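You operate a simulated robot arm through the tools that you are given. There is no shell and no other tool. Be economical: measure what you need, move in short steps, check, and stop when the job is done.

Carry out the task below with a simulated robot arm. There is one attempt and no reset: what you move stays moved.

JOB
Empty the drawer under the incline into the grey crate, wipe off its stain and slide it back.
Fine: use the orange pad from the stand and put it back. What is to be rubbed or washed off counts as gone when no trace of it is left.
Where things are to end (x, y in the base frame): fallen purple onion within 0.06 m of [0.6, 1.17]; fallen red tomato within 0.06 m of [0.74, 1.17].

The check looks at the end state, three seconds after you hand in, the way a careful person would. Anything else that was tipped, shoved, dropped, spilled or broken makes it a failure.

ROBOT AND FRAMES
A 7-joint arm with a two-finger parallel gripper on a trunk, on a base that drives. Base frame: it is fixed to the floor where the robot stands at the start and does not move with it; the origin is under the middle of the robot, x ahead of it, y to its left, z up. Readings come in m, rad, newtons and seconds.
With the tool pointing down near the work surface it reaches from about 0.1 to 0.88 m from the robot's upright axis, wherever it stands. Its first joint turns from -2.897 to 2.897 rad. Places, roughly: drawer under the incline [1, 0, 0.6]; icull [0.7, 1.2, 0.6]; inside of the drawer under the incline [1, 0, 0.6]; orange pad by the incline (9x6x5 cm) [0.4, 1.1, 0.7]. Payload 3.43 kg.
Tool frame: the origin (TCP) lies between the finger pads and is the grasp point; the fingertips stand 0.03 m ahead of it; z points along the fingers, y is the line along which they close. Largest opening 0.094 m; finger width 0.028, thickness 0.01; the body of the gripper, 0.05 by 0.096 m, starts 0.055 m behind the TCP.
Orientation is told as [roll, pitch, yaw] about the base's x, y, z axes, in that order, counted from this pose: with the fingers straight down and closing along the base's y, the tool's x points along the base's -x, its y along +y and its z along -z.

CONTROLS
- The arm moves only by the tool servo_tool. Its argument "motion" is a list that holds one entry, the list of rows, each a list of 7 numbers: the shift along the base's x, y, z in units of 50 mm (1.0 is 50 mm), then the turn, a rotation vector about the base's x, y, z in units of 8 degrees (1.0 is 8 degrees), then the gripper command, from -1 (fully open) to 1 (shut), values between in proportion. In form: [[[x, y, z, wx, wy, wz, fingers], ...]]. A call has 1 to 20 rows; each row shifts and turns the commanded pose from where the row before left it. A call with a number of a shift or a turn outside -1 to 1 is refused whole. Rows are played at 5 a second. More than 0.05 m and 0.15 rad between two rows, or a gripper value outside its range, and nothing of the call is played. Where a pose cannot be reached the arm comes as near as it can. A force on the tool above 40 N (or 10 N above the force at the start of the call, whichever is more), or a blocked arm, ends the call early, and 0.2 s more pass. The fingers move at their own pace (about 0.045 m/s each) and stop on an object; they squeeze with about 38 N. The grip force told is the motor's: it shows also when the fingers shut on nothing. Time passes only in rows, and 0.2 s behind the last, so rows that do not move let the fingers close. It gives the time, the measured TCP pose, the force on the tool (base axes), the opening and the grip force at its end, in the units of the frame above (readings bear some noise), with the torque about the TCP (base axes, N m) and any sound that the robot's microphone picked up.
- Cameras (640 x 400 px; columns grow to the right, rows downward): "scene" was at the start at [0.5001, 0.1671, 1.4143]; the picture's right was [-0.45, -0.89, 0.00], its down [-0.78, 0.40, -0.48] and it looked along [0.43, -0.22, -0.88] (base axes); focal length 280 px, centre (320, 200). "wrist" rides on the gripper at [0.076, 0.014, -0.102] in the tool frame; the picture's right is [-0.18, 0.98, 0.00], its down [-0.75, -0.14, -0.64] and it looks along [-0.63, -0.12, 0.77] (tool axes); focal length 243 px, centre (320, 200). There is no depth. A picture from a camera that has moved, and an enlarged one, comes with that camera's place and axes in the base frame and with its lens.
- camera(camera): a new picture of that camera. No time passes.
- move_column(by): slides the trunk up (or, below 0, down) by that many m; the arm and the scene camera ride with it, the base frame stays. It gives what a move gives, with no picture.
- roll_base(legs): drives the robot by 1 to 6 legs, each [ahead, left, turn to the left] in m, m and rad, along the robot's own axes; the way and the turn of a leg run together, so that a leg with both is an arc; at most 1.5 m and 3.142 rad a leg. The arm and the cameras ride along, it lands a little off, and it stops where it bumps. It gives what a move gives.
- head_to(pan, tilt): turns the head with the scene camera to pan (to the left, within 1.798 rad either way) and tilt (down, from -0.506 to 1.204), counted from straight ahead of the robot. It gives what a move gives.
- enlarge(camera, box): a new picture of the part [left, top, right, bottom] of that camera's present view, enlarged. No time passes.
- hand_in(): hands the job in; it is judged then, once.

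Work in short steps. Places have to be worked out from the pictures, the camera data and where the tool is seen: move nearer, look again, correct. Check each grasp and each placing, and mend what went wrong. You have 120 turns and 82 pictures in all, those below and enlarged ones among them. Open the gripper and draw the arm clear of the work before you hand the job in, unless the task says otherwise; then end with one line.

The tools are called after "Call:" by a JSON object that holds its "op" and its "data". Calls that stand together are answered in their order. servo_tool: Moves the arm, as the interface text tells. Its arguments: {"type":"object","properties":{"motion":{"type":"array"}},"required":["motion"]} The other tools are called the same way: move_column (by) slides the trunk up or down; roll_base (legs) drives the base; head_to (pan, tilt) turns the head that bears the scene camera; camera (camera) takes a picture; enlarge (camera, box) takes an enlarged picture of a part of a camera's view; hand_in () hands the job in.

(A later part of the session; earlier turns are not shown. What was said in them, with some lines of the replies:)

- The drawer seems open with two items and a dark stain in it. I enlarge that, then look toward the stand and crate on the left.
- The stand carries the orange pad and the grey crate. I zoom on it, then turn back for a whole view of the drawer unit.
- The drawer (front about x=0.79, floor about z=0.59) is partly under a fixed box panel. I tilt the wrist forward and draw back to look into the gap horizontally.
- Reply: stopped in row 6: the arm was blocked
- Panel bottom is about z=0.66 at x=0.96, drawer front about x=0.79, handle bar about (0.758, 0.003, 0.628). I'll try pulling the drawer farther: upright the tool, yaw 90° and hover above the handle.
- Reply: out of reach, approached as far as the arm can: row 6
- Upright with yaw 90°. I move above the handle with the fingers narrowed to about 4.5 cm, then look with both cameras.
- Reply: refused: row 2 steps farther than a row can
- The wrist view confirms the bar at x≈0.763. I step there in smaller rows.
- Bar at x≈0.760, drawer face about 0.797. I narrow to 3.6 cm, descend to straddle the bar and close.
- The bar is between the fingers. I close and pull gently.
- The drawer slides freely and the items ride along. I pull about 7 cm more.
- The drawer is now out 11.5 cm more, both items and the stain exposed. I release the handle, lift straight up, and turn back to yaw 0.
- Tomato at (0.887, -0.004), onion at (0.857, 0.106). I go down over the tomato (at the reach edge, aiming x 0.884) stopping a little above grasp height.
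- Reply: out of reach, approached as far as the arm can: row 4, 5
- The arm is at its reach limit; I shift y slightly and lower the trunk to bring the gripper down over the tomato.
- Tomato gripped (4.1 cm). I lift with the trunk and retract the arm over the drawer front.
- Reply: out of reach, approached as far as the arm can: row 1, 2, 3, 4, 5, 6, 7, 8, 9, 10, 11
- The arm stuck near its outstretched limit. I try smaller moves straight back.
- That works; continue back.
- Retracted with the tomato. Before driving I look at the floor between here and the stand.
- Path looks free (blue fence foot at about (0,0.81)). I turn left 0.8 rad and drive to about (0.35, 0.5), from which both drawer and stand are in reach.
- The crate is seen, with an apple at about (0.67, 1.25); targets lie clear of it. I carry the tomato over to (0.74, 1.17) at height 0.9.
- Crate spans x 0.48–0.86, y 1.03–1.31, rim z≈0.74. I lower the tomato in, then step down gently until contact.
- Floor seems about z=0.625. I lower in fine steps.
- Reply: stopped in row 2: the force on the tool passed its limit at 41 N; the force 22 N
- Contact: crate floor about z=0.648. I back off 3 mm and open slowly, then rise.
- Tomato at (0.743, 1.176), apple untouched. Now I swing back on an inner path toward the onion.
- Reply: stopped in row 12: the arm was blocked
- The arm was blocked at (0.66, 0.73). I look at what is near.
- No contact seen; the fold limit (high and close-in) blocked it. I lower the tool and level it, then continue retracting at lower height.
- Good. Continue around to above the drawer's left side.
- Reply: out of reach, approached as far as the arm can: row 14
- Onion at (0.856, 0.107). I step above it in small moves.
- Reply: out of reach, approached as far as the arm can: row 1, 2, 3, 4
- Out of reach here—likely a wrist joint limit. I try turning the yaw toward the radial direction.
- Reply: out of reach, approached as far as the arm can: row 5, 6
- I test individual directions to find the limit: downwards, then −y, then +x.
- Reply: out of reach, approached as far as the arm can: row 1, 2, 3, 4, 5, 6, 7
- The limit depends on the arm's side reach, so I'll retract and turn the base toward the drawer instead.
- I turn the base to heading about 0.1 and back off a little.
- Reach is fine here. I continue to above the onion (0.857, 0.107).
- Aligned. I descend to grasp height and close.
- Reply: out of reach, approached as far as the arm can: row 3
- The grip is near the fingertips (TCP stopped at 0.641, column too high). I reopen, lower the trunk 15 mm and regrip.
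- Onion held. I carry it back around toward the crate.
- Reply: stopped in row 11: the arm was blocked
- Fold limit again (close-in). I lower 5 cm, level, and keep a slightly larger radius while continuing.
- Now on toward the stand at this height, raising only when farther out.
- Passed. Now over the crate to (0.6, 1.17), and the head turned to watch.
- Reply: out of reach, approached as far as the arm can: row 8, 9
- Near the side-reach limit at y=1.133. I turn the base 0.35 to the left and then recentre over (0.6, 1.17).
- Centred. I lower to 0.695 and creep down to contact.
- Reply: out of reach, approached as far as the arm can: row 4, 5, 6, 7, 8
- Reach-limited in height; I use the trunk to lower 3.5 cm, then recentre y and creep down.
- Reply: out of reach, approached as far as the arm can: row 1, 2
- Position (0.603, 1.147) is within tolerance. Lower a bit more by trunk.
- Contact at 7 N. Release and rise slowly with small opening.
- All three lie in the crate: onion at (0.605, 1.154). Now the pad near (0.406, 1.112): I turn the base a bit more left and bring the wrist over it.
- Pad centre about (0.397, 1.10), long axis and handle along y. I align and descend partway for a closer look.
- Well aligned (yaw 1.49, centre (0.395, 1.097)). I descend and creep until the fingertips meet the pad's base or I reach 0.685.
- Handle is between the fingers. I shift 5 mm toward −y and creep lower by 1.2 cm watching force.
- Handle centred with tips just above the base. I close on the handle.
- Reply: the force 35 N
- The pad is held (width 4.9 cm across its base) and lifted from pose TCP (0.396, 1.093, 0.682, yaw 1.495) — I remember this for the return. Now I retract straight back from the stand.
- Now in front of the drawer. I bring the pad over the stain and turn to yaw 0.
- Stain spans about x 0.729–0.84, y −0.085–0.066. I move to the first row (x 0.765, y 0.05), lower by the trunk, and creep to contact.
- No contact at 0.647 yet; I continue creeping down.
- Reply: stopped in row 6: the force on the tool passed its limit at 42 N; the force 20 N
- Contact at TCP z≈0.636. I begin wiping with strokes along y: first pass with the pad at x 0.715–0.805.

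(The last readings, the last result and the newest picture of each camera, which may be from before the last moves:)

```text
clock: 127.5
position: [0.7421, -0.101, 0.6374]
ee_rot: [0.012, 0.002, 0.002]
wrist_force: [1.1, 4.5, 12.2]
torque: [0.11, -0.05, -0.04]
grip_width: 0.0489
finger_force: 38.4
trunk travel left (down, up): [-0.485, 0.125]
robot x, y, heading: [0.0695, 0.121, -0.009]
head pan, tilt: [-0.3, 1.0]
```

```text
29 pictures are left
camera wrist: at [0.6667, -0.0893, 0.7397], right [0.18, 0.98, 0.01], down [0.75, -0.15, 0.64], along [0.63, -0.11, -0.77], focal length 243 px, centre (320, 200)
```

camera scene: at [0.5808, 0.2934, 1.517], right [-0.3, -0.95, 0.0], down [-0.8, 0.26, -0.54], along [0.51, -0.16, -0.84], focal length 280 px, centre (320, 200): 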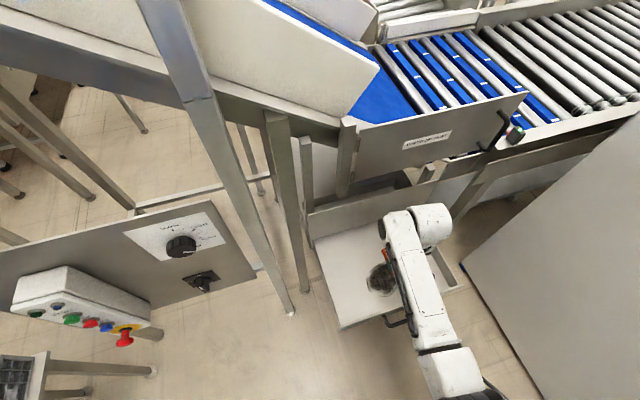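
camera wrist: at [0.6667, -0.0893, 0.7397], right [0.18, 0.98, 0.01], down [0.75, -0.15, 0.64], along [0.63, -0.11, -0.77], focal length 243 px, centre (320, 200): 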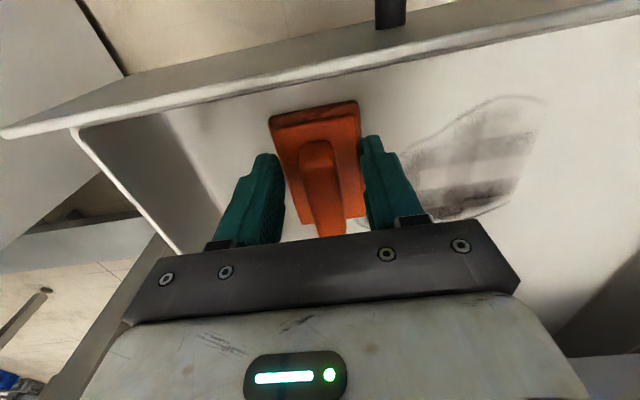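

It is fading well at ~12 N. I continue: return pass here, shift x by +45 mm, and pass back.

Call:
{"op": "servo_tool", "data": {"motion": [[[0, 0.4, 0, 0, 0, 0, 1], [0, 0.4, 0, 0, 0, 0, 1], [0, 0.4, 0, 0, 0, 0, 1], [0, 0.4, 0, 0, 0, 0, 1], [0, 0.4, 0, 0, 0, 0, 1], [0, 0.4, 0, 0, 0, 0, 1], [0, 0.4, 0, 0, 0, 0, 1], [0, 0.4, 0, 0, 0, 0, 1], [0, 0.4, 0, 0, 0, 0, 1], [0.5, 0, 0, 0, 0, 0, 1], [0.45, 0, 0, 0, 0, 0, 1], [0, -0.4, 0, 0, 0, 0, 1], [0, -0.4, 0, 0, 0, 0, 1], [0, -0.4, 0, 0, 0, 0, 1], [0, -0.4, 0, 0, 0, 0, 1], [0, -0.4, 0, 0, 0, 0, 1], [0, -0.4, 0, 0, 0, 0, 1], [0, -0.4, 0, 0, 0, 0, 1], [0, -0.4, 0, 0, 0, 0, 1], [0, -0.3, 0, 0, 0, 0, 1]]]}}

Call:
{"op": "servo_tool", "data": {"motion": [[[0.2, 0, 0, 0, 0, 0, 1], [0, 0.4, 0, 0, 0, 0, 1], [0, 0.4, 0, 0, 0, 0, 1], [0, 0.4, 0, 0, 0, 0, 1], [0, 0.4, 0, 0, 0, 0, 1], [0, 0.4, 0, 0, 0, 0, 1], [0, 0.4, 0, 0, 0, 0, 1], [0, 0.4, 0, 0, 0, 0, 1], [0, 0.4, 0, 0, 0, 0, 1], [0, 0.4, 0, 0, 0, 0, 1], [-0.5, 0, 0, 0, 0, 0, 1], [0, -0.4, 0, 0, 0, 0, 1], [0, -0.4, 0, 0, 0, 0, 1], [0, -0.4, 0, 0, 0, 0, 1], [0, -0.4, 0, 0, 0, 0, 1], [0, -0.4, 0, 0, 0, 0, 1], [0, -0.4, 0, 0, 0, 0, 1], [0, -0.4, 0, 0, 0, 0, 1], [0, -0.4, 0, 0, 0, 0, 1], [0, -0.4, 0, 0, 0, 0, 1]]]}}

Call:
{"op": "camera", "data": {"camera": "wrist"}}

Call:
{"op": "enlarge", "data": {"camera": "scene", "box": [290, 200, 490, 330]}}

```text
clock: 131.7
position: [0.7904, -0.0988, 0.6362]
ee_rot: [0.011, 0.004, -0.001]
wrist_force: [1.0, 0.4, 0.9]
torque: [0.0, -0.13, 0.06]
grip_width: 0.0487
finger_force: 37.7
trunk travel left (down, up): [-0.485, 0.125]
robot x, y, heading: [0.0711, 0.1223, -0.007]
head pan, tilt: [-0.3, 1.0]
```

```text
clock: 135.9
position: [0.7726, -0.0954, 0.6365]
ee_rot: [0.012, 0.005, 0.001]
wrist_force: [-0.1, 0.7, -0.1]
torque: [0.01, -0.03, 0.03]
grip_width: 0.049
finger_force: 38.1
trunk travel left (down, up): [-0.485, 0.125]
robot x, y, heading: [0.0685, 0.1217, -0.002]
head pan, tilt: [-0.3, 1.0]
```

```text
28 pictures are left
camera wrist: at [0.6978, -0.0835, 0.7405], right [0.18, 0.98, 0.01], down [0.76, -0.15, 0.64], along [0.63, -0.11, -0.77], focal length 243 px, centre (320, 200)
```

wrist: 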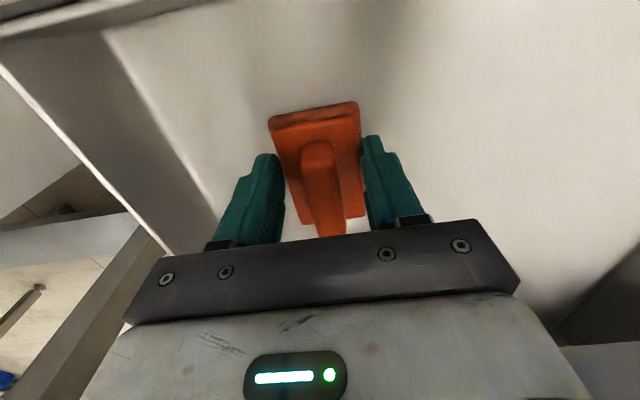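

```text
3.08 times, centred on (390, 265) of scene
camera zoom: at [0.5806, 0.2936, 1.397], right [-0.3, -0.95, 0.0], down [-0.8, 0.26, -0.54], along [0.51, -0.16, -0.84], focal length 861 px, centre (105, 0)
```

zoom: 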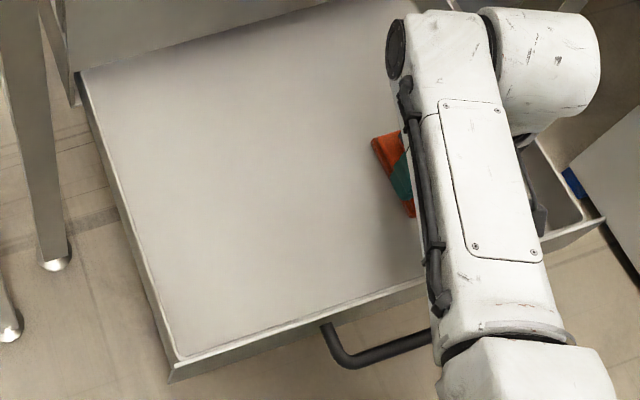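

It looks clean already. I lift the pad with the trunk, draw back, and inspect the whole drawer.

Call:
{"op": "move_column", "data": {"by": 0.12}}

Call:
{"op": "servo_tool", "data": {"motion": [[[-0.4, 0.3, 0.3, 0, 0, 0, 1], [-0.6, 0.3, 0.1, 0, 0, 0, 1], [-0.7, 0.3, 0, 0, 0, 0, 1], [-0.7, 0.3, 0, 0, 0, 0, 1], [-0.7, 0.3, 0, 0, 0, 0, 1], [-0.7, 0.3, 0, 0, 0, 0, 1], [-0.7, 0.3, 0, 0, 0, 0, 1], [-0.7, 0.3, 0, 0, 0, 0, 1], [-0.5, 0.3, 0, 0, 0, 0, 1], [0, 0, 0, 0, 0, 0, 1]]]}}

Call:
{"op": "enlarge", "data": {"camera": "scene", "box": [290, 200, 490, 330]}}

Call:
{"op": "camera", "data": {"camera": "wrist"}}

```text
clock: 137.4
position: [0.7738, -0.0948, 0.7571]
ee_rot: [0.012, 0.003, 0.001]
wrist_force: [-0.2, 0.4, -1.3]
torque: [0.03, 0.03, -0.04]
grip_width: 0.0486
finger_force: 37.5
trunk travel left (down, up): [-0.605, 0.005]
robot x, y, heading: [0.0711, 0.1241, -0.015]
head pan, tilt: [-0.3, 1.0]
```

```text
clock: 139.6
position: [0.4893, 0.0386, 0.7777]
ee_rot: [0.011, 0.001, 0.003]
wrist_force: [0.5, 0.7, -0.8]
torque: [0.01, -0.01, -0.02]
grip_width: 0.0489
finger_force: 38.1
trunk travel left (down, up): [-0.605, 0.005]
robot x, y, heading: [0.0734, 0.121, -0.008]
head pan, tilt: [-0.3, 1.0]
```

```text
3.08 times, centred on (390, 265) of scene
camera zoom: at [0.5804, 0.2935, 1.5171], right [-0.3, -0.95, 0.0], down [-0.8, 0.26, -0.54], along [0.51, -0.16, -0.84], focal length 861 px, centre (105, 0)
```

zoom: 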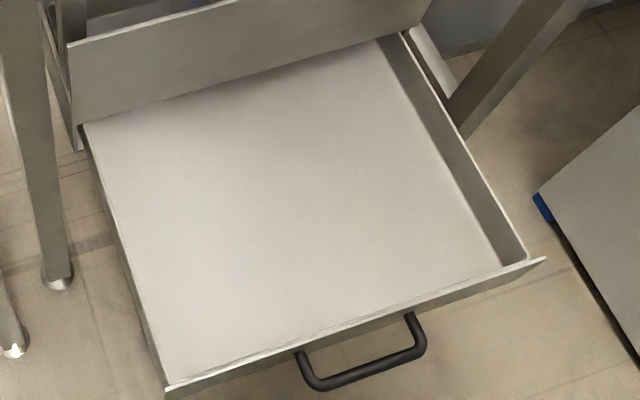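

```text
25 pictures are left
camera wrist: at [0.4134, 0.0513, 0.8811], right [0.18, 0.98, 0.01], down [0.76, -0.15, 0.64], along [0.63, -0.11, -0.77], focal length 243 px, centre (320, 200)
```

wrist: 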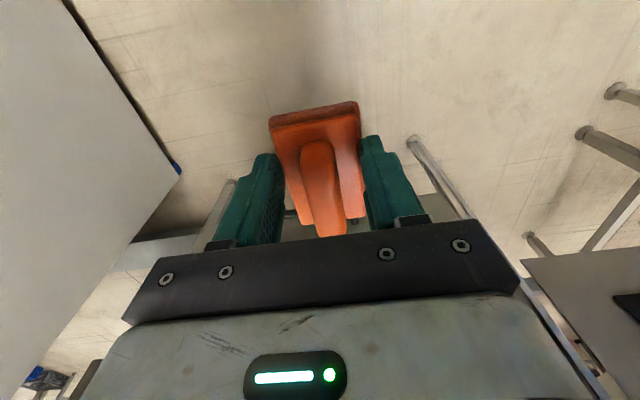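

Drawer is spotless and empty. Now I return the pad: turn left, drive to the stand spot.

Call:
{"op": "roll_base", "data": {"legs": [[0, 0, 0.85], [0.424, 0.044, 0]]}}

Call:
{"op": "head_to", "data": {"pan": 0.9, "tilt": 0.9}}

```text
clock: 144.4
position: [0.6589, 0.7205, 0.7788]
ee_rot: [0.012, 0.003, 0.848]
wrist_force: [-0.3, -1.3, -0.1]
torque: [0.0, 0.0, 0.01]
grip_width: 0.0485
finger_force: 37.9
trunk travel left (down, up): [-0.605, 0.005]
robot x, y, heading: [0.3179, 0.464, 0.841]
head pan, tilt: [-0.3, 1.0]
```

```text
clock: 145.8
position: [0.6587, 0.7209, 0.7776]
ee_rot: [0.011, 0.002, 0.845]
wrist_force: [-0.4, 0.3, -0.4]
torque: [0.0, -0.01, 0.0]
grip_width: 0.0487
finger_force: 37.5
trunk travel left (down, up): [-0.605, 0.005]
robot x, y, heading: [0.3159, 0.4616, 0.84]
head pan, tilt: [0.901, 0.901]
```

Now to the approach point in front of the stand with yaw 1.495.

Call:
{"op": "servo_tool", "data": {"motion": [[[-0.3, 0.5, 0, 0, 0, 0.5, 1], [-0.55, 0.4, 0, 0, 0, 0.5, 1], [-0.55, 0.4, 0, 0, 0, 0.5, 1], [-0.55, 0.4, 0, 0, 0, 0.5, 1], [-0.55, 0.4, 0, 0, 0, 0.5, 1], [-0.55, 0.4, 0.1, 0, 0, 0.5, 1], [-0.55, 0.4, 0.1, 0, 0, 0.5, 1], [-0.55, 0.4, 0.1, 0, 0, 0.5, 1], [-0.55, 0.3, 0.1, 0, 0, 0.5, 1], [-0.55, 0, 0.1, 0, 0, 0.15, 1], [0, 0, 0, 0, 0, 0, 1]]]}}

```text
clock: 148.2
position: [0.3941, 0.9002, 0.8053]
ee_rot: [0.013, 0.002, 1.498]
wrist_force: [0.2, -0.2, 0.0]
torque: [-0.01, 0.01, -0.01]
grip_width: 0.0487
finger_force: 37.7
trunk travel left (down, up): [-0.605, 0.005]
robot x, y, heading: [0.3203, 0.4626, 0.836]
head pan, tilt: [0.901, 0.901]
```

Exactly as on the way out. I go forward over the spot and look.

Call:
{"op": "servo_tool", "data": {"motion": [[[0.04, 0.5, 0, 0, 0, 0, 1], [0, 0.6, 0, 0, 0, 0, 1], [0, 0.6, 0, 0, 0, 0, 1], [0, 0.6, 0, 0, 0, 0, 1], [0, 0.6, 0, 0, 0, 0, 1], [0, 0.6, -0.2, 0, 0, 0, 1], [0, 0.36, -0.6, 0, 0, 0, 1], [0, 0, -0.6, 0, 0, 0, 1], [0, 0, -0.4, 0, 0, 0, 1], [0, 0, -0.3, 0, 0, 0, 1], [0, 0, 0, 0, 0, 0, 1]]]}}

Call:
{"op": "camera", "data": {"camera": "wrist"}}

Call:
{"op": "camera", "data": {"camera": "scene"}}

```text
clock: 150.6
position: [0.3973, 1.0943, 0.6985]
ee_rot: [0.012, 0.0, 1.497]
wrist_force: [-0.3, 0.3, -0.7]
torque: [0.0, 0.02, -0.02]
grip_width: 0.0489
finger_force: 37.9
trunk travel left (down, up): [-0.605, 0.005]
robot x, y, heading: [0.3199, 0.4621, 0.834]
head pan, tilt: [0.901, 0.901]
```

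```text
24 pictures are left
camera wrist: at [0.3787, 1.0193, 0.8015], right [-0.97, 0.26, 0.01], down [0.21, 0.74, 0.64], along [0.15, 0.62, -0.77], focal length 243 px, centre (320, 200)
```

wrist: 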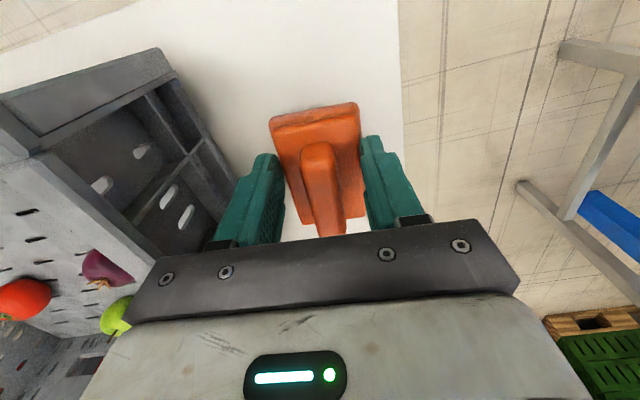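

```text
23 pictures are left
camera scene: at [0.4569, 0.9981, 1.5242], right [0.99, 0.17, 0.0], down [0.13, -0.77, -0.62], along [-0.1, 0.61, -0.78], focal length 280 px, centre (320, 200)
```

scene: 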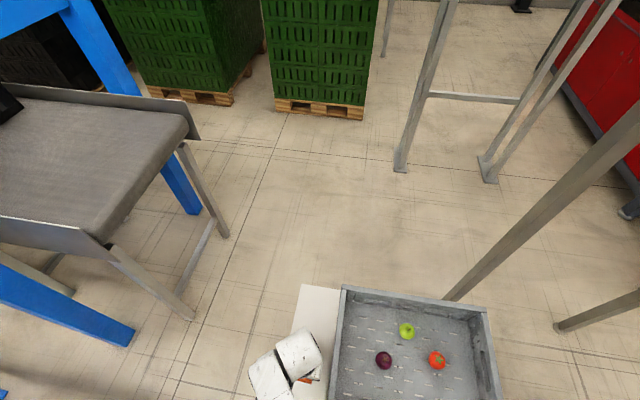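

Pad is over its original place, about 1.6 cm above the top. I creep down to contact.

Call:
{"op": "servo_tool", "data": {"motion": [[[0, 0, -0.1, 0, 0, 0, 1], [0, 0, -0.08, 0, 0, 0, 1], [0, 0, -0.05, 0, 0, 0, 1], [0, 0, -0.04, 0, 0, 0, 1], [0, 0, -0.03, 0, 0, 0, 1], [0, 0, 0, 0, 0, 0, 1]]]}}

```text
clock: 152.0
position: [0.3976, 1.0942, 0.6831]
ee_rot: [0.013, 0.003, 1.498]
wrist_force: [0.2, -4.0, 8.5]
torque: [-0.06, -0.23, -0.11]
grip_width: 0.0489
finger_force: 37.8
trunk travel left (down, up): [-0.605, 0.005]
robot x, y, heading: [0.3186, 0.4595, 0.839]
head pan, tilt: [0.901, 0.901]
```

Contact at 8 N, the pad sits on the stand. I open and rise straight up.

Call:
{"op": "servo_tool", "data": {"motion": [[[0, 0, 0, 0, 0, 0, 0], [0, 0, 0, 0, 0, 0, -0.5], [0, 0, 0, 0, 0, 0, -0.5], [0, 0, 0.2, 0, 0, 0, -0.5], [0, 0, 0.5, 0, 0, 0, -0.5], [0, 0, 0.6, 0, 0, 0, -0.5], [0, 0, 0.6, 0, 0, 0, -0.5], [0, 0, 0.5, 0, 0, 0, -0.5], [0, -0.6, 0, 0, 0, 0, -0.5], [0, -0.7, 0, 0, 0, 0, -0.5], [0, -0.7, 0, 0, 0, 0, -0.5], [0, -0.7, 0, 0, 0, 0, 0], [0, -0.7, 0, 0, 0, 0, 0.5], [0, -0.5, 0, 0, 0, 0, 1], [0, 0, 0, 0, 0, 0, 1], [0, 0, 0, 0, 0, 0, 1]]]}}

Call:
{"op": "camera", "data": {"camera": "scene"}}

Call:
{"op": "enlarge", "data": {"camera": "scene", "box": [260, 280, 500, 400]}}

```text
clock: 155.4
position: [0.399, 0.9004, 0.8021]
ee_rot: [0.011, 0.004, 1.495]
wrist_force: [-0.1, 0.2, 0.1]
torque: [0.02, -0.01, 0.03]
grip_width: 0.0
finger_force: 28.3
trunk travel left (down, up): [-0.605, 0.005]
robot x, y, heading: [0.3177, 0.4604, 0.838]
head pan, tilt: [0.901, 0.901]
```

```text
22 pictures are left
camera scene: at [0.4569, 0.998, 1.5242], right [0.99, 0.17, 0.0], down [0.13, -0.77, -0.62], along [-0.1, 0.61, -0.78], focal length 280 px, centre (320, 200)
```

scene: 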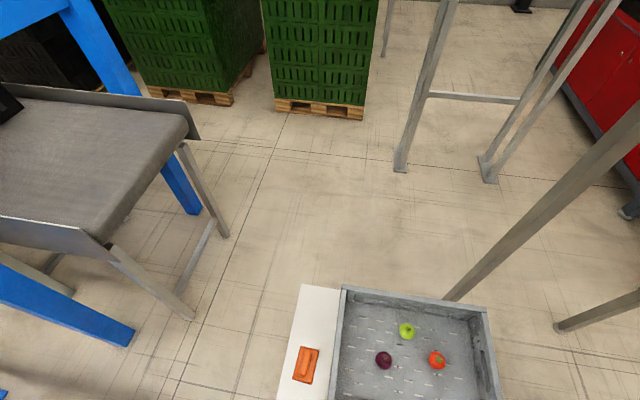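

```text
2.67 times, centred on (380, 340) of scene
camera zoom: at [0.4569, 0.998, 1.5242], right [0.99, 0.17, 0.0], down [0.13, -0.77, -0.62], along [-0.1, 0.61, -0.78], focal length 746 px, centre (160, -173)
```

zoom: 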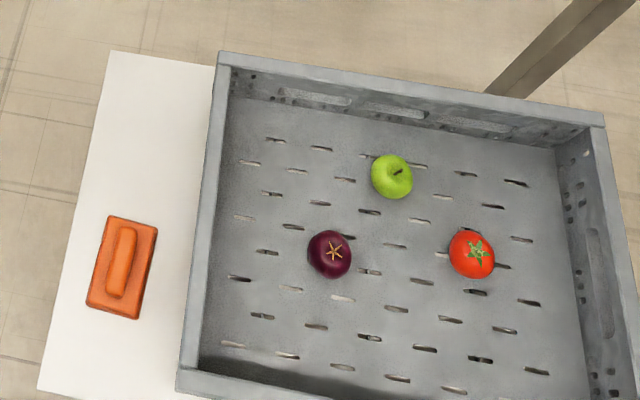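

Pad is back, crate contents in place. Now back to the drawer with closed fingers to push it shut.

Call:
{"op": "roll_base", "data": {"legs": [[0, 0, -0.84], [-0.2, -0.42, 0]]}}

Call:
{"op": "head_to", "data": {"pan": -0.2, "tilt": 0.9}}

Call:
{"op": "camera", "data": {"camera": "scene"}}

```text
clock: 160.3
position: [0.5015, 0.2681, 0.802]
ee_rot: [0.013, 0.002, 0.664]
wrist_force: [0.3, -0.2, 0.8]
torque: [0.0, 0.0, -0.01]
grip_width: 0.0
finger_force: 33.7
trunk travel left (down, up): [-0.605, 0.005]
robot x, y, heading: [0.1236, 0.0333, 0.007]
head pan, tilt: [0.901, 0.901]
```

```text
clock: 161.7
position: [0.5016, 0.2659, 0.8017]
ee_rot: [0.014, 0.001, 0.666]
wrist_force: [0.7, 0.2, 0.9]
torque: [-0.01, 0.05, 0.05]
grip_width: 0.0
finger_force: 32.9
trunk travel left (down, up): [-0.605, 0.005]
robot x, y, heading: [0.1235, 0.0324, 0.007]
head pan, tilt: [-0.201, 0.901]
```

```text
20 pictures are left
camera scene: at [0.6387, 0.2173, 1.5242], right [-0.19, -0.98, 0.0], down [-0.77, 0.15, -0.62], along [0.61, -0.12, -0.78], focal length 280 px, centre (320, 200)
```

scene: 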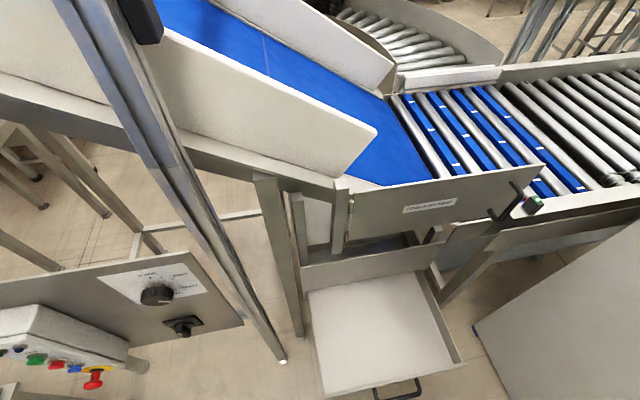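

Drawer still out as left. I position the closed fingers in front of the handle bar at (0.59, −0.003) and descend.

Call:
{"op": "servo_tool", "data": {"motion": [[[0.2, -0.6, 0, 0, 0, -0.5, 1], [0.2, -0.6, 0, 0, 0, -0.5, 1], [0.2, -0.6, 0, 0, 0, -0.5, 1], [0.2, -0.6, 0, 0, 0, -0.5, 1], [0.2, -0.6, 0, 0, 0, -0.5, 1], [0.2, -0.6, 0, 0, 0, -0.5, 1], [0.2, -0.6, 0, 0, 0, -0.5, 1], [0.2, -0.6, 0, 0, 0, -0.5, 1], [0.16, -0.58, 0, 0, 0, -0.5, 1], [0, 0, -0.7, 0, 0, -0.27, 1], [0, 0, -0.8, 0, 0, 0, 1], [0, 0, -0.8, 0, 0, 0, 1], [0, 0, -0.8, 0, 0, 0, 1], [0, 0, -0.2, 0, 0, 0, 1], [0, 0, 0, 0, 0, 0, 1]]]}}

Call:
{"op": "camera", "data": {"camera": "wrist"}}

```text
clock: 164.9
position: [0.5896, -0.0026, 0.6346]
ee_rot: [0.013, 0.002, 0.001]
wrist_force: [0.9, 0.2, 0.2]
torque: [0.0, 0.0, -0.01]
grip_width: 0.0002
finger_force: 32.9
trunk travel left (down, up): [-0.605, 0.005]
robot x, y, heading: [0.1222, 0.0354, 0.011]
head pan, tilt: [-0.201, 0.901]
```

```text
19 pictures are left
camera wrist: at [0.5133, 0.0097, 0.7385], right [0.18, 0.98, 0.01], down [0.75, -0.15, 0.64], along [0.63, -0.11, -0.77], focal length 243 px, centre (320, 200)
```

wrist: 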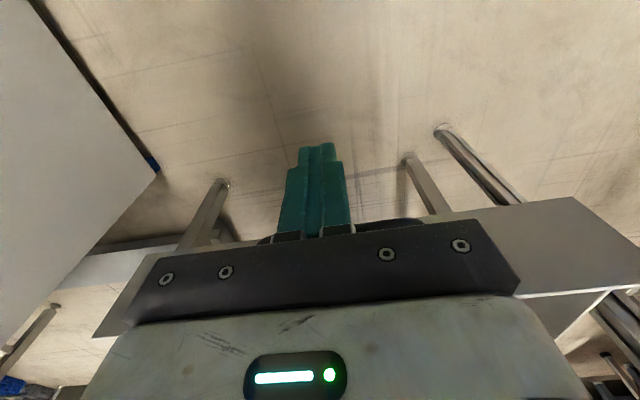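

Clear in front. I push forward steadily.

Call:
{"op": "servo_tool", "data": {"motion": [[[0.3, 0, 0, 0, 0, 0, 1], [0.3, 0, 0, 0, 0, 0, 1], [0.2, 0, 0, 0, 0, 0, 1], [0.25, 0, 0, 0, 0, 0, 1], [0.25, 0, 0, 0, 0, 0, 1], [0.25, 0, 0, 0, 0, 0, 1], [0.25, 0, 0, 0, 0, 0, 1], [0.25, 0, 0, 0, 0, 0, 1], [0.25, 0, 0, 0, 0, 0, 1], [0.25, 0, 0, 0, 0, 0, 1], [0.25, 0, 0, 0, 0, 0, 1], [0.25, 0, 0, 0, 0, 0, 1], [0.25, 0, 0, 0, 0, 0, 1], [0.25, 0, 0, 0, 0, 0, 1], [0.25, 0, 0, 0, 0, 0, 1], [0, 0, 0, 0, 0, 0, 1]]]}}

Call:
{"op": "camera", "data": {"camera": "scene"}}

```text
clock: 168.3
position: [0.7793, -0.0014, 0.6372]
ee_rot: [0.013, 0.002, 0.0]
wrist_force: [-1.9, 0.1, -0.2]
torque: [0.02, 0.02, 0.01]
grip_width: 0.0
finger_force: 33.1
trunk travel left (down, up): [-0.605, 0.005]
robot x, y, heading: [0.1214, 0.0319, 0.008]
head pan, tilt: [-0.201, 0.901]
```

```text
18 pictures are left
camera scene: at [0.6388, 0.2172, 1.5242], right [-0.19, -0.98, 0.0], down [-0.77, 0.15, -0.62], along [0.61, -0.12, -0.78], focal length 280 px, centre (320, 200)
```

scene: 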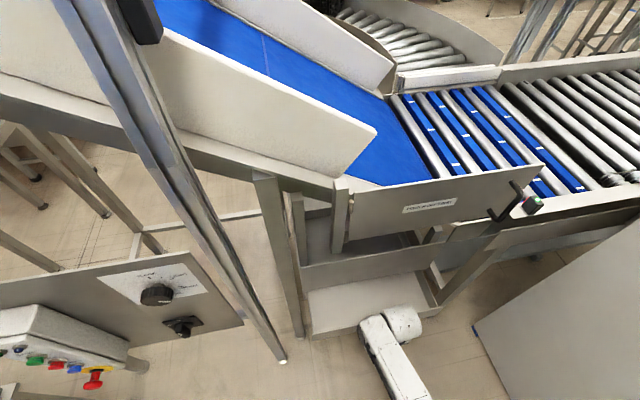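

It slides. I free some low reach: back off 1 cm, raise the arm 9 cm, lower the trunk the same, then push on.

Call:
{"op": "servo_tool", "data": {"motion": [[[-0.2, 0, 0, 0, 0, 0, 1], [0, 0, 0.6, 0, 0, 0, 1], [0, 0, 0.6, 0, 0, 0, 1], [0, 0, 0.6, 0, 0, 0, 1], [0, 0, 0, 0, 0, 0, 1]]]}}

Call:
{"op": "move_column", "data": {"by": -0.091}}

Call:
{"op": "servo_tool", "data": {"motion": [[[0.2, 0, 0, 0, 0, 0, 1], [0.25, 0, 0, 0, 0, 0, 1], [0.25, 0, 0, 0, 0, 0, 1], [0.25, 0, 0, 0, 0, 0, 1], [0.25, 0, 0, 0, 0, 0, 1], [0.25, 0, 0, 0, 0, 0, 1], [0.25, 0, 0, 0, 0, 0, 1], [0.25, 0, 0, 0, 0, 0, 1], [0.25, 0, 0, 0, 0, 0, 1], [0, 0, 0, 0, 0, 0, 1]]]}}

Call:
{"op": "camera", "data": {"camera": "scene"}}

```text
clock: 169.5
position: [0.7673, -0.001, 0.7282]
ee_rot: [0.012, 0.003, 0.0]
wrist_force: [0.0, 0.6, 0.4]
torque: [0.03, 0.0, -0.04]
grip_width: 0.0
finger_force: 32.7
trunk travel left (down, up): [-0.605, 0.005]
robot x, y, heading: [0.1236, 0.0316, 0.009]
head pan, tilt: [-0.201, 0.901]
```

```text
clock: 170.7
position: [0.7677, -0.0004, 0.6367]
ee_rot: [0.013, 0.002, 0.0]
wrist_force: [0.1, 0.1, 0.1]
torque: [-0.01, -0.02, -0.01]
grip_width: 0.0001
finger_force: 32.8
trunk travel left (down, up): [-0.514, 0.096]
robot x, y, heading: [0.1205, 0.0319, 0.002]
head pan, tilt: [-0.201, 0.901]
```

```text
clock: 172.9
position: [0.8784, -0.0004, 0.6359]
ee_rot: [0.013, 0.001, -0.001]
wrist_force: [-2.4, -0.7, -0.6]
torque: [0.02, -0.05, -0.05]
grip_width: 0.0
finger_force: 33.2
trunk travel left (down, up): [-0.514, 0.096]
robot x, y, heading: [0.1235, 0.0284, 0.006]
head pan, tilt: [-0.201, 0.901]
```

```text
17 pictures are left
camera scene: at [0.6388, 0.2171, 1.4332], right [-0.19, -0.98, 0.0], down [-0.77, 0.15, -0.62], along [0.61, -0.12, -0.78], focal length 280 px, centre (320, 200)
```

scene: 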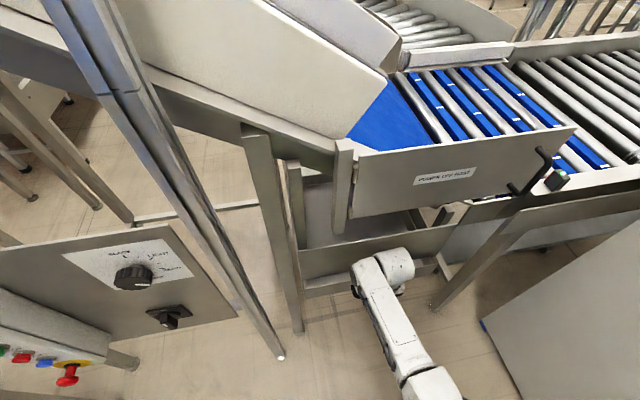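

Still light (2.4 N); front is nearly at the panel. I push on in small steps until resistance.

Call:
{"op": "servo_tool", "data": {"motion": [[[0.15, 0, 0, 0, 0, 0, 1], [0.15, 0, 0, 0, 0, 0, 1], [0.1, 0, 0, 0, 0, 0, 1], [0.1, 0, 0, 0, 0, 0, 1], [0.1, 0, 0, 0, 0, 0, 1], [0, 0, 0, 0, 0, 0, 1]]]}}

Call:
{"op": "enlarge", "data": {"camera": "scene", "box": [260, 200, 480, 330]}}

```text
clock: 174.3
position: [0.9092, -0.0025, 0.6352]
ee_rot: [0.012, 0.001, 0.0]
wrist_force: [-0.4, 0.8, 0.8]
torque: [0.0, -0.02, -0.01]
grip_width: 0.0
finger_force: 33.0
trunk travel left (down, up): [-0.514, 0.096]
robot x, y, heading: [0.1266, 0.0314, 0.009]
head pan, tilt: [-0.201, 0.901]
```

```text
2.91 times, centred on (370, 265) of scene
camera zoom: at [0.639, 0.2172, 1.4332], right [-0.19, -0.98, 0.0], down [-0.77, 0.15, -0.62], along [0.61, -0.12, -0.78], focal length 814 px, centre (174, 11)
```

zoom: 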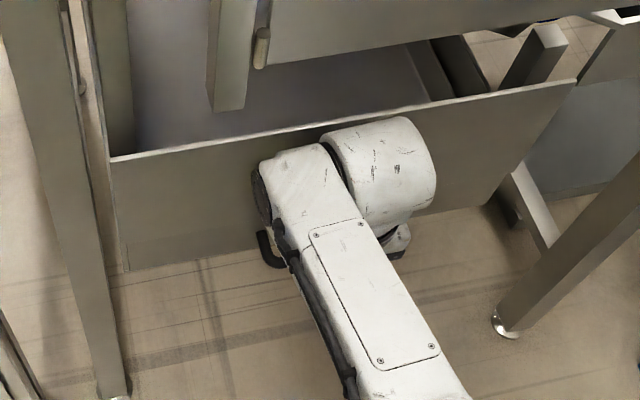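

Nearly flush, no stop felt. I push up to 1.5 cm more in 3 mm steps.

Call:
{"op": "servo_tool", "data": {"motion": [[[0.06, 0, 0, 0, 0, 0, 1], [0.06, 0, 0, 0, 0, 0, 1], [0.06, 0, 0, 0, 0, 0, 1], [0.06, 0, 0, 0, 0, 0, 1], [0.06, 0, 0, 0, 0, 0, 1], [0, 0, 0, 0, 0, 0, 1]]]}}

```text
clock: 175.3
position: [0.9115, -0.0017, 0.6325]
ee_rot: [0.011, 0.021, -0.002]
wrist_force: [-3.8, 0.8, -0.3]
torque: [-0.07, -0.34, 0.06]
grip_width: 0.0
finger_force: 32.6
trunk travel left (down, up): [-0.514, 0.096]
robot x, y, heading: [0.1236, 0.0308, 0.004]
head pan, tilt: [-0.201, 0.901]
stopped in row 4: the force on the tool passed its limit at 53 N (the readings are from after the stop); the commanded pose is now the measured one
```

A firm stop at 0.9115. I back off, rise, and inspect how the front sits against the panel.

Call:
{"op": "servo_tool", "data": {"motion": [[[-0.3, 0, 0, 0, 0, 0, 1], [-0.6, 0, 0, 0, 0, 0, 1], [-0.6, 0, 0.2, 0, 0, 0, 1], [-0.6, 0, 0.3, 0, 0, 0, 1], [-0.6, 0, 0.3, 0, 0, 0, 1], [-0.6, 0, 0.3, 0, -0.5, 0, 1], [-0.6, 0, 0.3, 0, -0.7, 0, 1], [-0.6, 0, 0.3, 0, -0.8, 0, 1], [-0.6, 0, 0, 0, -0.8, 0, 1], [-0.4, 0, 0, 0, -0.8, 0, 1], [0, 0, 0, 0, 0, 0, 1]]]}}

Call:
{"op": "camera", "data": {"camera": "scene"}}

Call:
{"op": "camera", "data": {"camera": "wrist"}}

```text
clock: 177.7
position: [0.6358, -0.0033, 0.7172]
ee_rot: [0.014, -0.487, -0.002]
wrist_force: [0.5, 0.4, -0.5]
torque: [0.01, -0.03, -0.04]
grip_width: 0.0
finger_force: 32.5
trunk travel left (down, up): [-0.514, 0.096]
robot x, y, heading: [0.122, 0.0306, 0.005]
head pan, tilt: [-0.201, 0.901]
```

```text
15 pictures are left
camera scene: at [0.6381, 0.2171, 1.4333], right [-0.19, -0.98, 0.0], down [-0.77, 0.15, -0.62], along [0.61, -0.12, -0.78], focal length 280 px, centre (320, 200)
```

scene: 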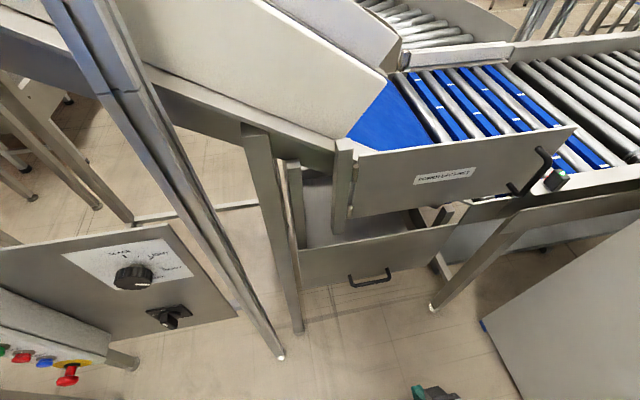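

```text
14 pictures are left
camera wrist: at [0.5209, 0.0103, 0.7727], right [0.16, 0.98, 0.1], down [0.37, -0.15, 0.92], along [0.92, -0.11, -0.38], focal length 243 px, centre (320, 200)
```

wrist: 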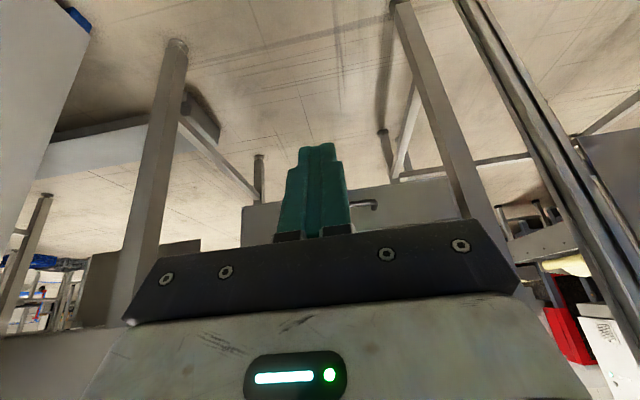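

Call:
{"op": "enlarge", "data": {"camera": "scene", "box": [280, 210, 470, 310]}}

```text
3.37 times, centred on (375, 260) of scene
camera zoom: at [0.6381, 0.2171, 1.4333], right [-0.19, -0.98, 0.0], down [-0.77, 0.15, -0.62], along [0.61, -0.12, -0.78], focal length 942 px, centre (135, -2)
```

zoom: 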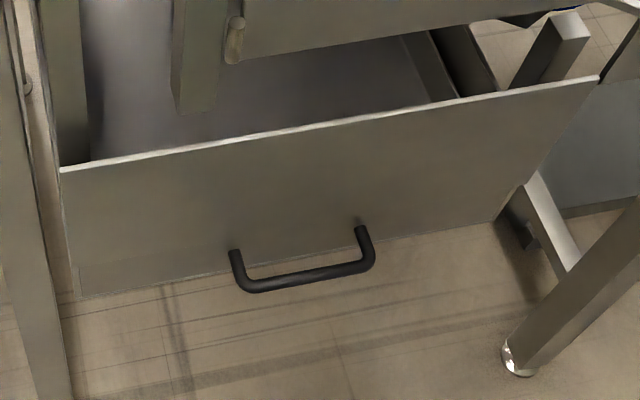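

The front looks flush with the panel (face x≈0.964). To be sure the stop was the drawer's and not my hand on the panel, I push once more with the tool tilted forward.

Call:
{"op": "servo_tool", "data": {"motion": [[[0.3, 0, -0.5, 0, 0, 0, 1], [0.5, 0, -0.5, 0, 0, 0, 1], [0.6, 0, -0.44, 0, 0, 0, 1], [0.7, 0, 0, 0, 0, 0, 1], [0.7, 0, 0, 0, 0, 0, 1], [0.7, 0, 0, 0, 0, 0, 1], [0.7, 0, 0, 0, 0, 0, 1], [0.5, 0, 0, 0, 0, 0, 1], [0.1, 0, 0, 0, 0, 0, 1], [0.06, 0, 0, 0, 0, 0, 1], [0.06, 0, 0, 0, 0, 0, 1], [0.06, 0, 0, 0, 0, 0, 1], [0.06, 0, 0, 0, 0, 0, 1], [0.06, 0, 0, 0, 0, 0, 1], [0.06, 0, 0, 0, 0, 0, 1], [0.06, 0, 0, 0, 0, 0, 1]]]}}

Call:
{"op": "camera", "data": {"camera": "wrist"}}

```text
clock: 181.1
position: [0.8983, -0.0015, 0.6457]
ee_rot: [0.015, -0.485, -0.001]
wrist_force: [-0.4, 1.1, 0.3]
torque: [-0.02, 0.0, -0.03]
grip_width: 0.0001
finger_force: 33.1
trunk travel left (down, up): [-0.514, 0.096]
robot x, y, heading: [0.1215, 0.033, 0.009]
head pan, tilt: [-0.201, 0.901]
```

```text
12 pictures are left
camera wrist: at [0.783, 0.0112, 0.7017], right [0.16, 0.98, 0.1], down [0.37, -0.15, 0.92], along [0.92, -0.11, -0.39], focal length 243 px, centre (320, 200)
```

wrist: 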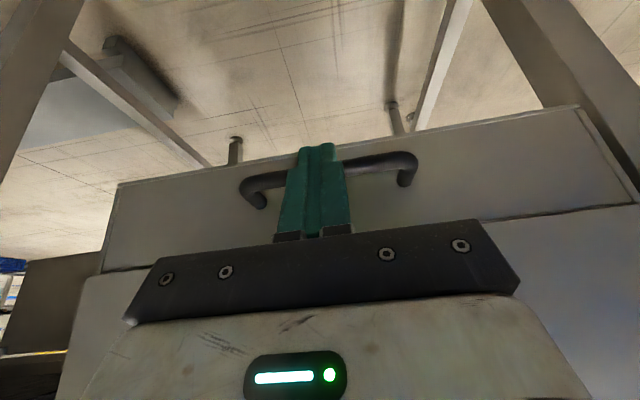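

Not yet touching hard; I creep forward until the stop.

Call:
{"op": "servo_tool", "data": {"motion": [[[0.06, 0, 0, 0, 0, 0, 1], [0.06, 0, 0, 0, 0, 0, 1], [0.06, 0, 0, 0, 0, 0, 1], [0.06, 0, 0, 0, 0, 0, 1], [0.06, 0, 0, 0, 0, 0, 1], [0.06, 0, 0, 0, 0, 0, 1]]]}}

Call:
{"op": "camera", "data": {"camera": "wrist"}}

```text
clock: 182.0
position: [0.9038, -0.0014, 0.6456]
ee_rot: [0.009, -0.479, -0.003]
wrist_force: [-18.6, 1.7, 25.0]
torque: [0.08, -0.19, -0.15]
grip_width: 0.0
finger_force: 33.0
trunk travel left (down, up): [-0.514, 0.096]
robot x, y, heading: [0.1208, 0.0323, 0.01]
head pan, tilt: [-0.201, 0.901]
stopped in row 4: the force on the tool passed its limit at 46 N (the readings are from after the stop); the commanded pose is now the measured one
```

```text
11 pictures are left
camera wrist: at [0.7895, 0.0111, 0.7021], right [0.16, 0.98, 0.09], down [0.37, -0.15, 0.92], along [0.91, -0.11, -0.39], focal length 243 px, centre (320, 200)
```

wrist: 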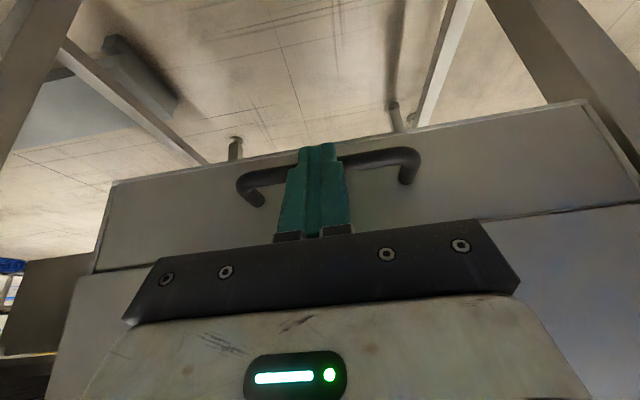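

Firm stop again via the fingers only: the drawer is closed. I back away, upright the tool, open the gripper and take a final look.

Call:
{"op": "servo_tool", "data": {"motion": [[[-0.3, 0, 0, 0, 0, 0, 1], [-0.6, 0, 0, 0, 0, 0, 1], [-0.6, 0, 0.3, 0, 0, 0, 1], [-0.6, 0, 0.4, 0, 0.5, 0, 0], [-0.6, 0, 0.4, 0, 0.6, 0, -1], [-0.6, 0, 0.4, 0, 0.8, 0, -1], [-0.6, 0, 0.4, 0, 0.8, 0, -1], [-0.6, 0, 0.3, 0, 0.8, 0, -1], [-0.6, 0, 0, 0, 0, 0, -1], [-0.6, 0, 0, 0, 0, 0, -1], [0, 0, 0, 0, 0, 0, -1]]]}}

Call:
{"op": "camera", "data": {"camera": "scene"}}

Call:
{"op": "head_to", "data": {"pan": 1.2, "tilt": 0.75}}

Call:
{"op": "camera", "data": {"camera": "scene"}}

```text
clock: 184.4
position: [0.621, -0.0018, 0.7538]
ee_rot: [0.012, 0.009, -0.001]
wrist_force: [-0.7, 0.0, -1.2]
torque: [-0.01, 0.01, 0.0]
grip_width: 0.0941
finger_force: 0.0
trunk travel left (down, up): [-0.514, 0.096]
robot x, y, heading: [0.1224, 0.031, 0.011]
head pan, tilt: [-0.201, 0.901]
```

```text
10 pictures are left
camera scene: at [0.6376, 0.2171, 1.4333], right [-0.19, -0.98, 0.0], down [-0.77, 0.15, -0.62], along [0.61, -0.12, -0.78], focal length 280 px, centre (320, 200)
```

scene: 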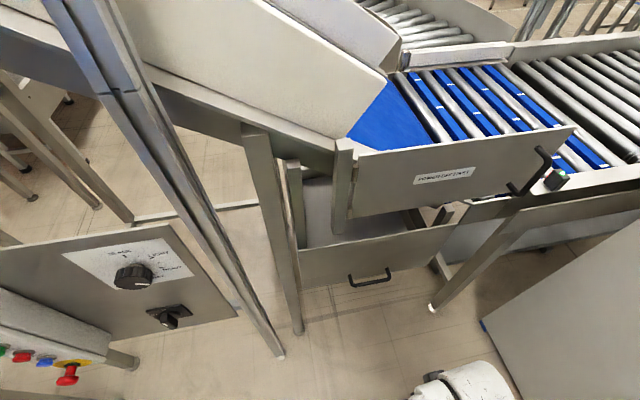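

```text
clock: 185.9
position: [0.6214, -0.0017, 0.7533]
ee_rot: [0.011, 0.01, -0.001]
wrist_force: [0.3, 0.5, 0.9]
torque: [-0.01, 0.0, 0.0]
grip_width: 0.0938
finger_force: 0.0
trunk travel left (down, up): [-0.514, 0.096]
robot x, y, heading: [0.1211, 0.0324, 0.011]
head pan, tilt: [1.201, 0.75]
```

```text
9 pictures are left
camera scene: at [0.5931, 0.3091, 1.4451], right [0.93, -0.36, 0.0], down [-0.24, -0.64, -0.73], along [0.26, 0.68, -0.68], focal length 280 px, centre (320, 200)
```

scene: 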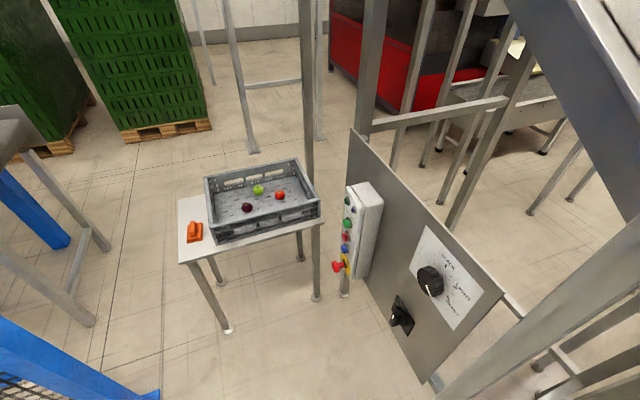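

Everything is in place: drawer shut and clean, onion and tomato in the crate, pad back on the stand, arm clear and open. I hand in.

Call:
{"op": "hand_in", "data": {}}

```text
The job is handed in.
```

I emptied the drawer into the grey crate, wiped the stain until no trace showed in the pictures, slid the drawer shut against its stop, and put the orange pad back on the stand. When I last measured them, the onion lay near (0.605, 1.154) and the tomato near (0.743, 1.176), both within 0.06 m of their targets. The job is handed in.
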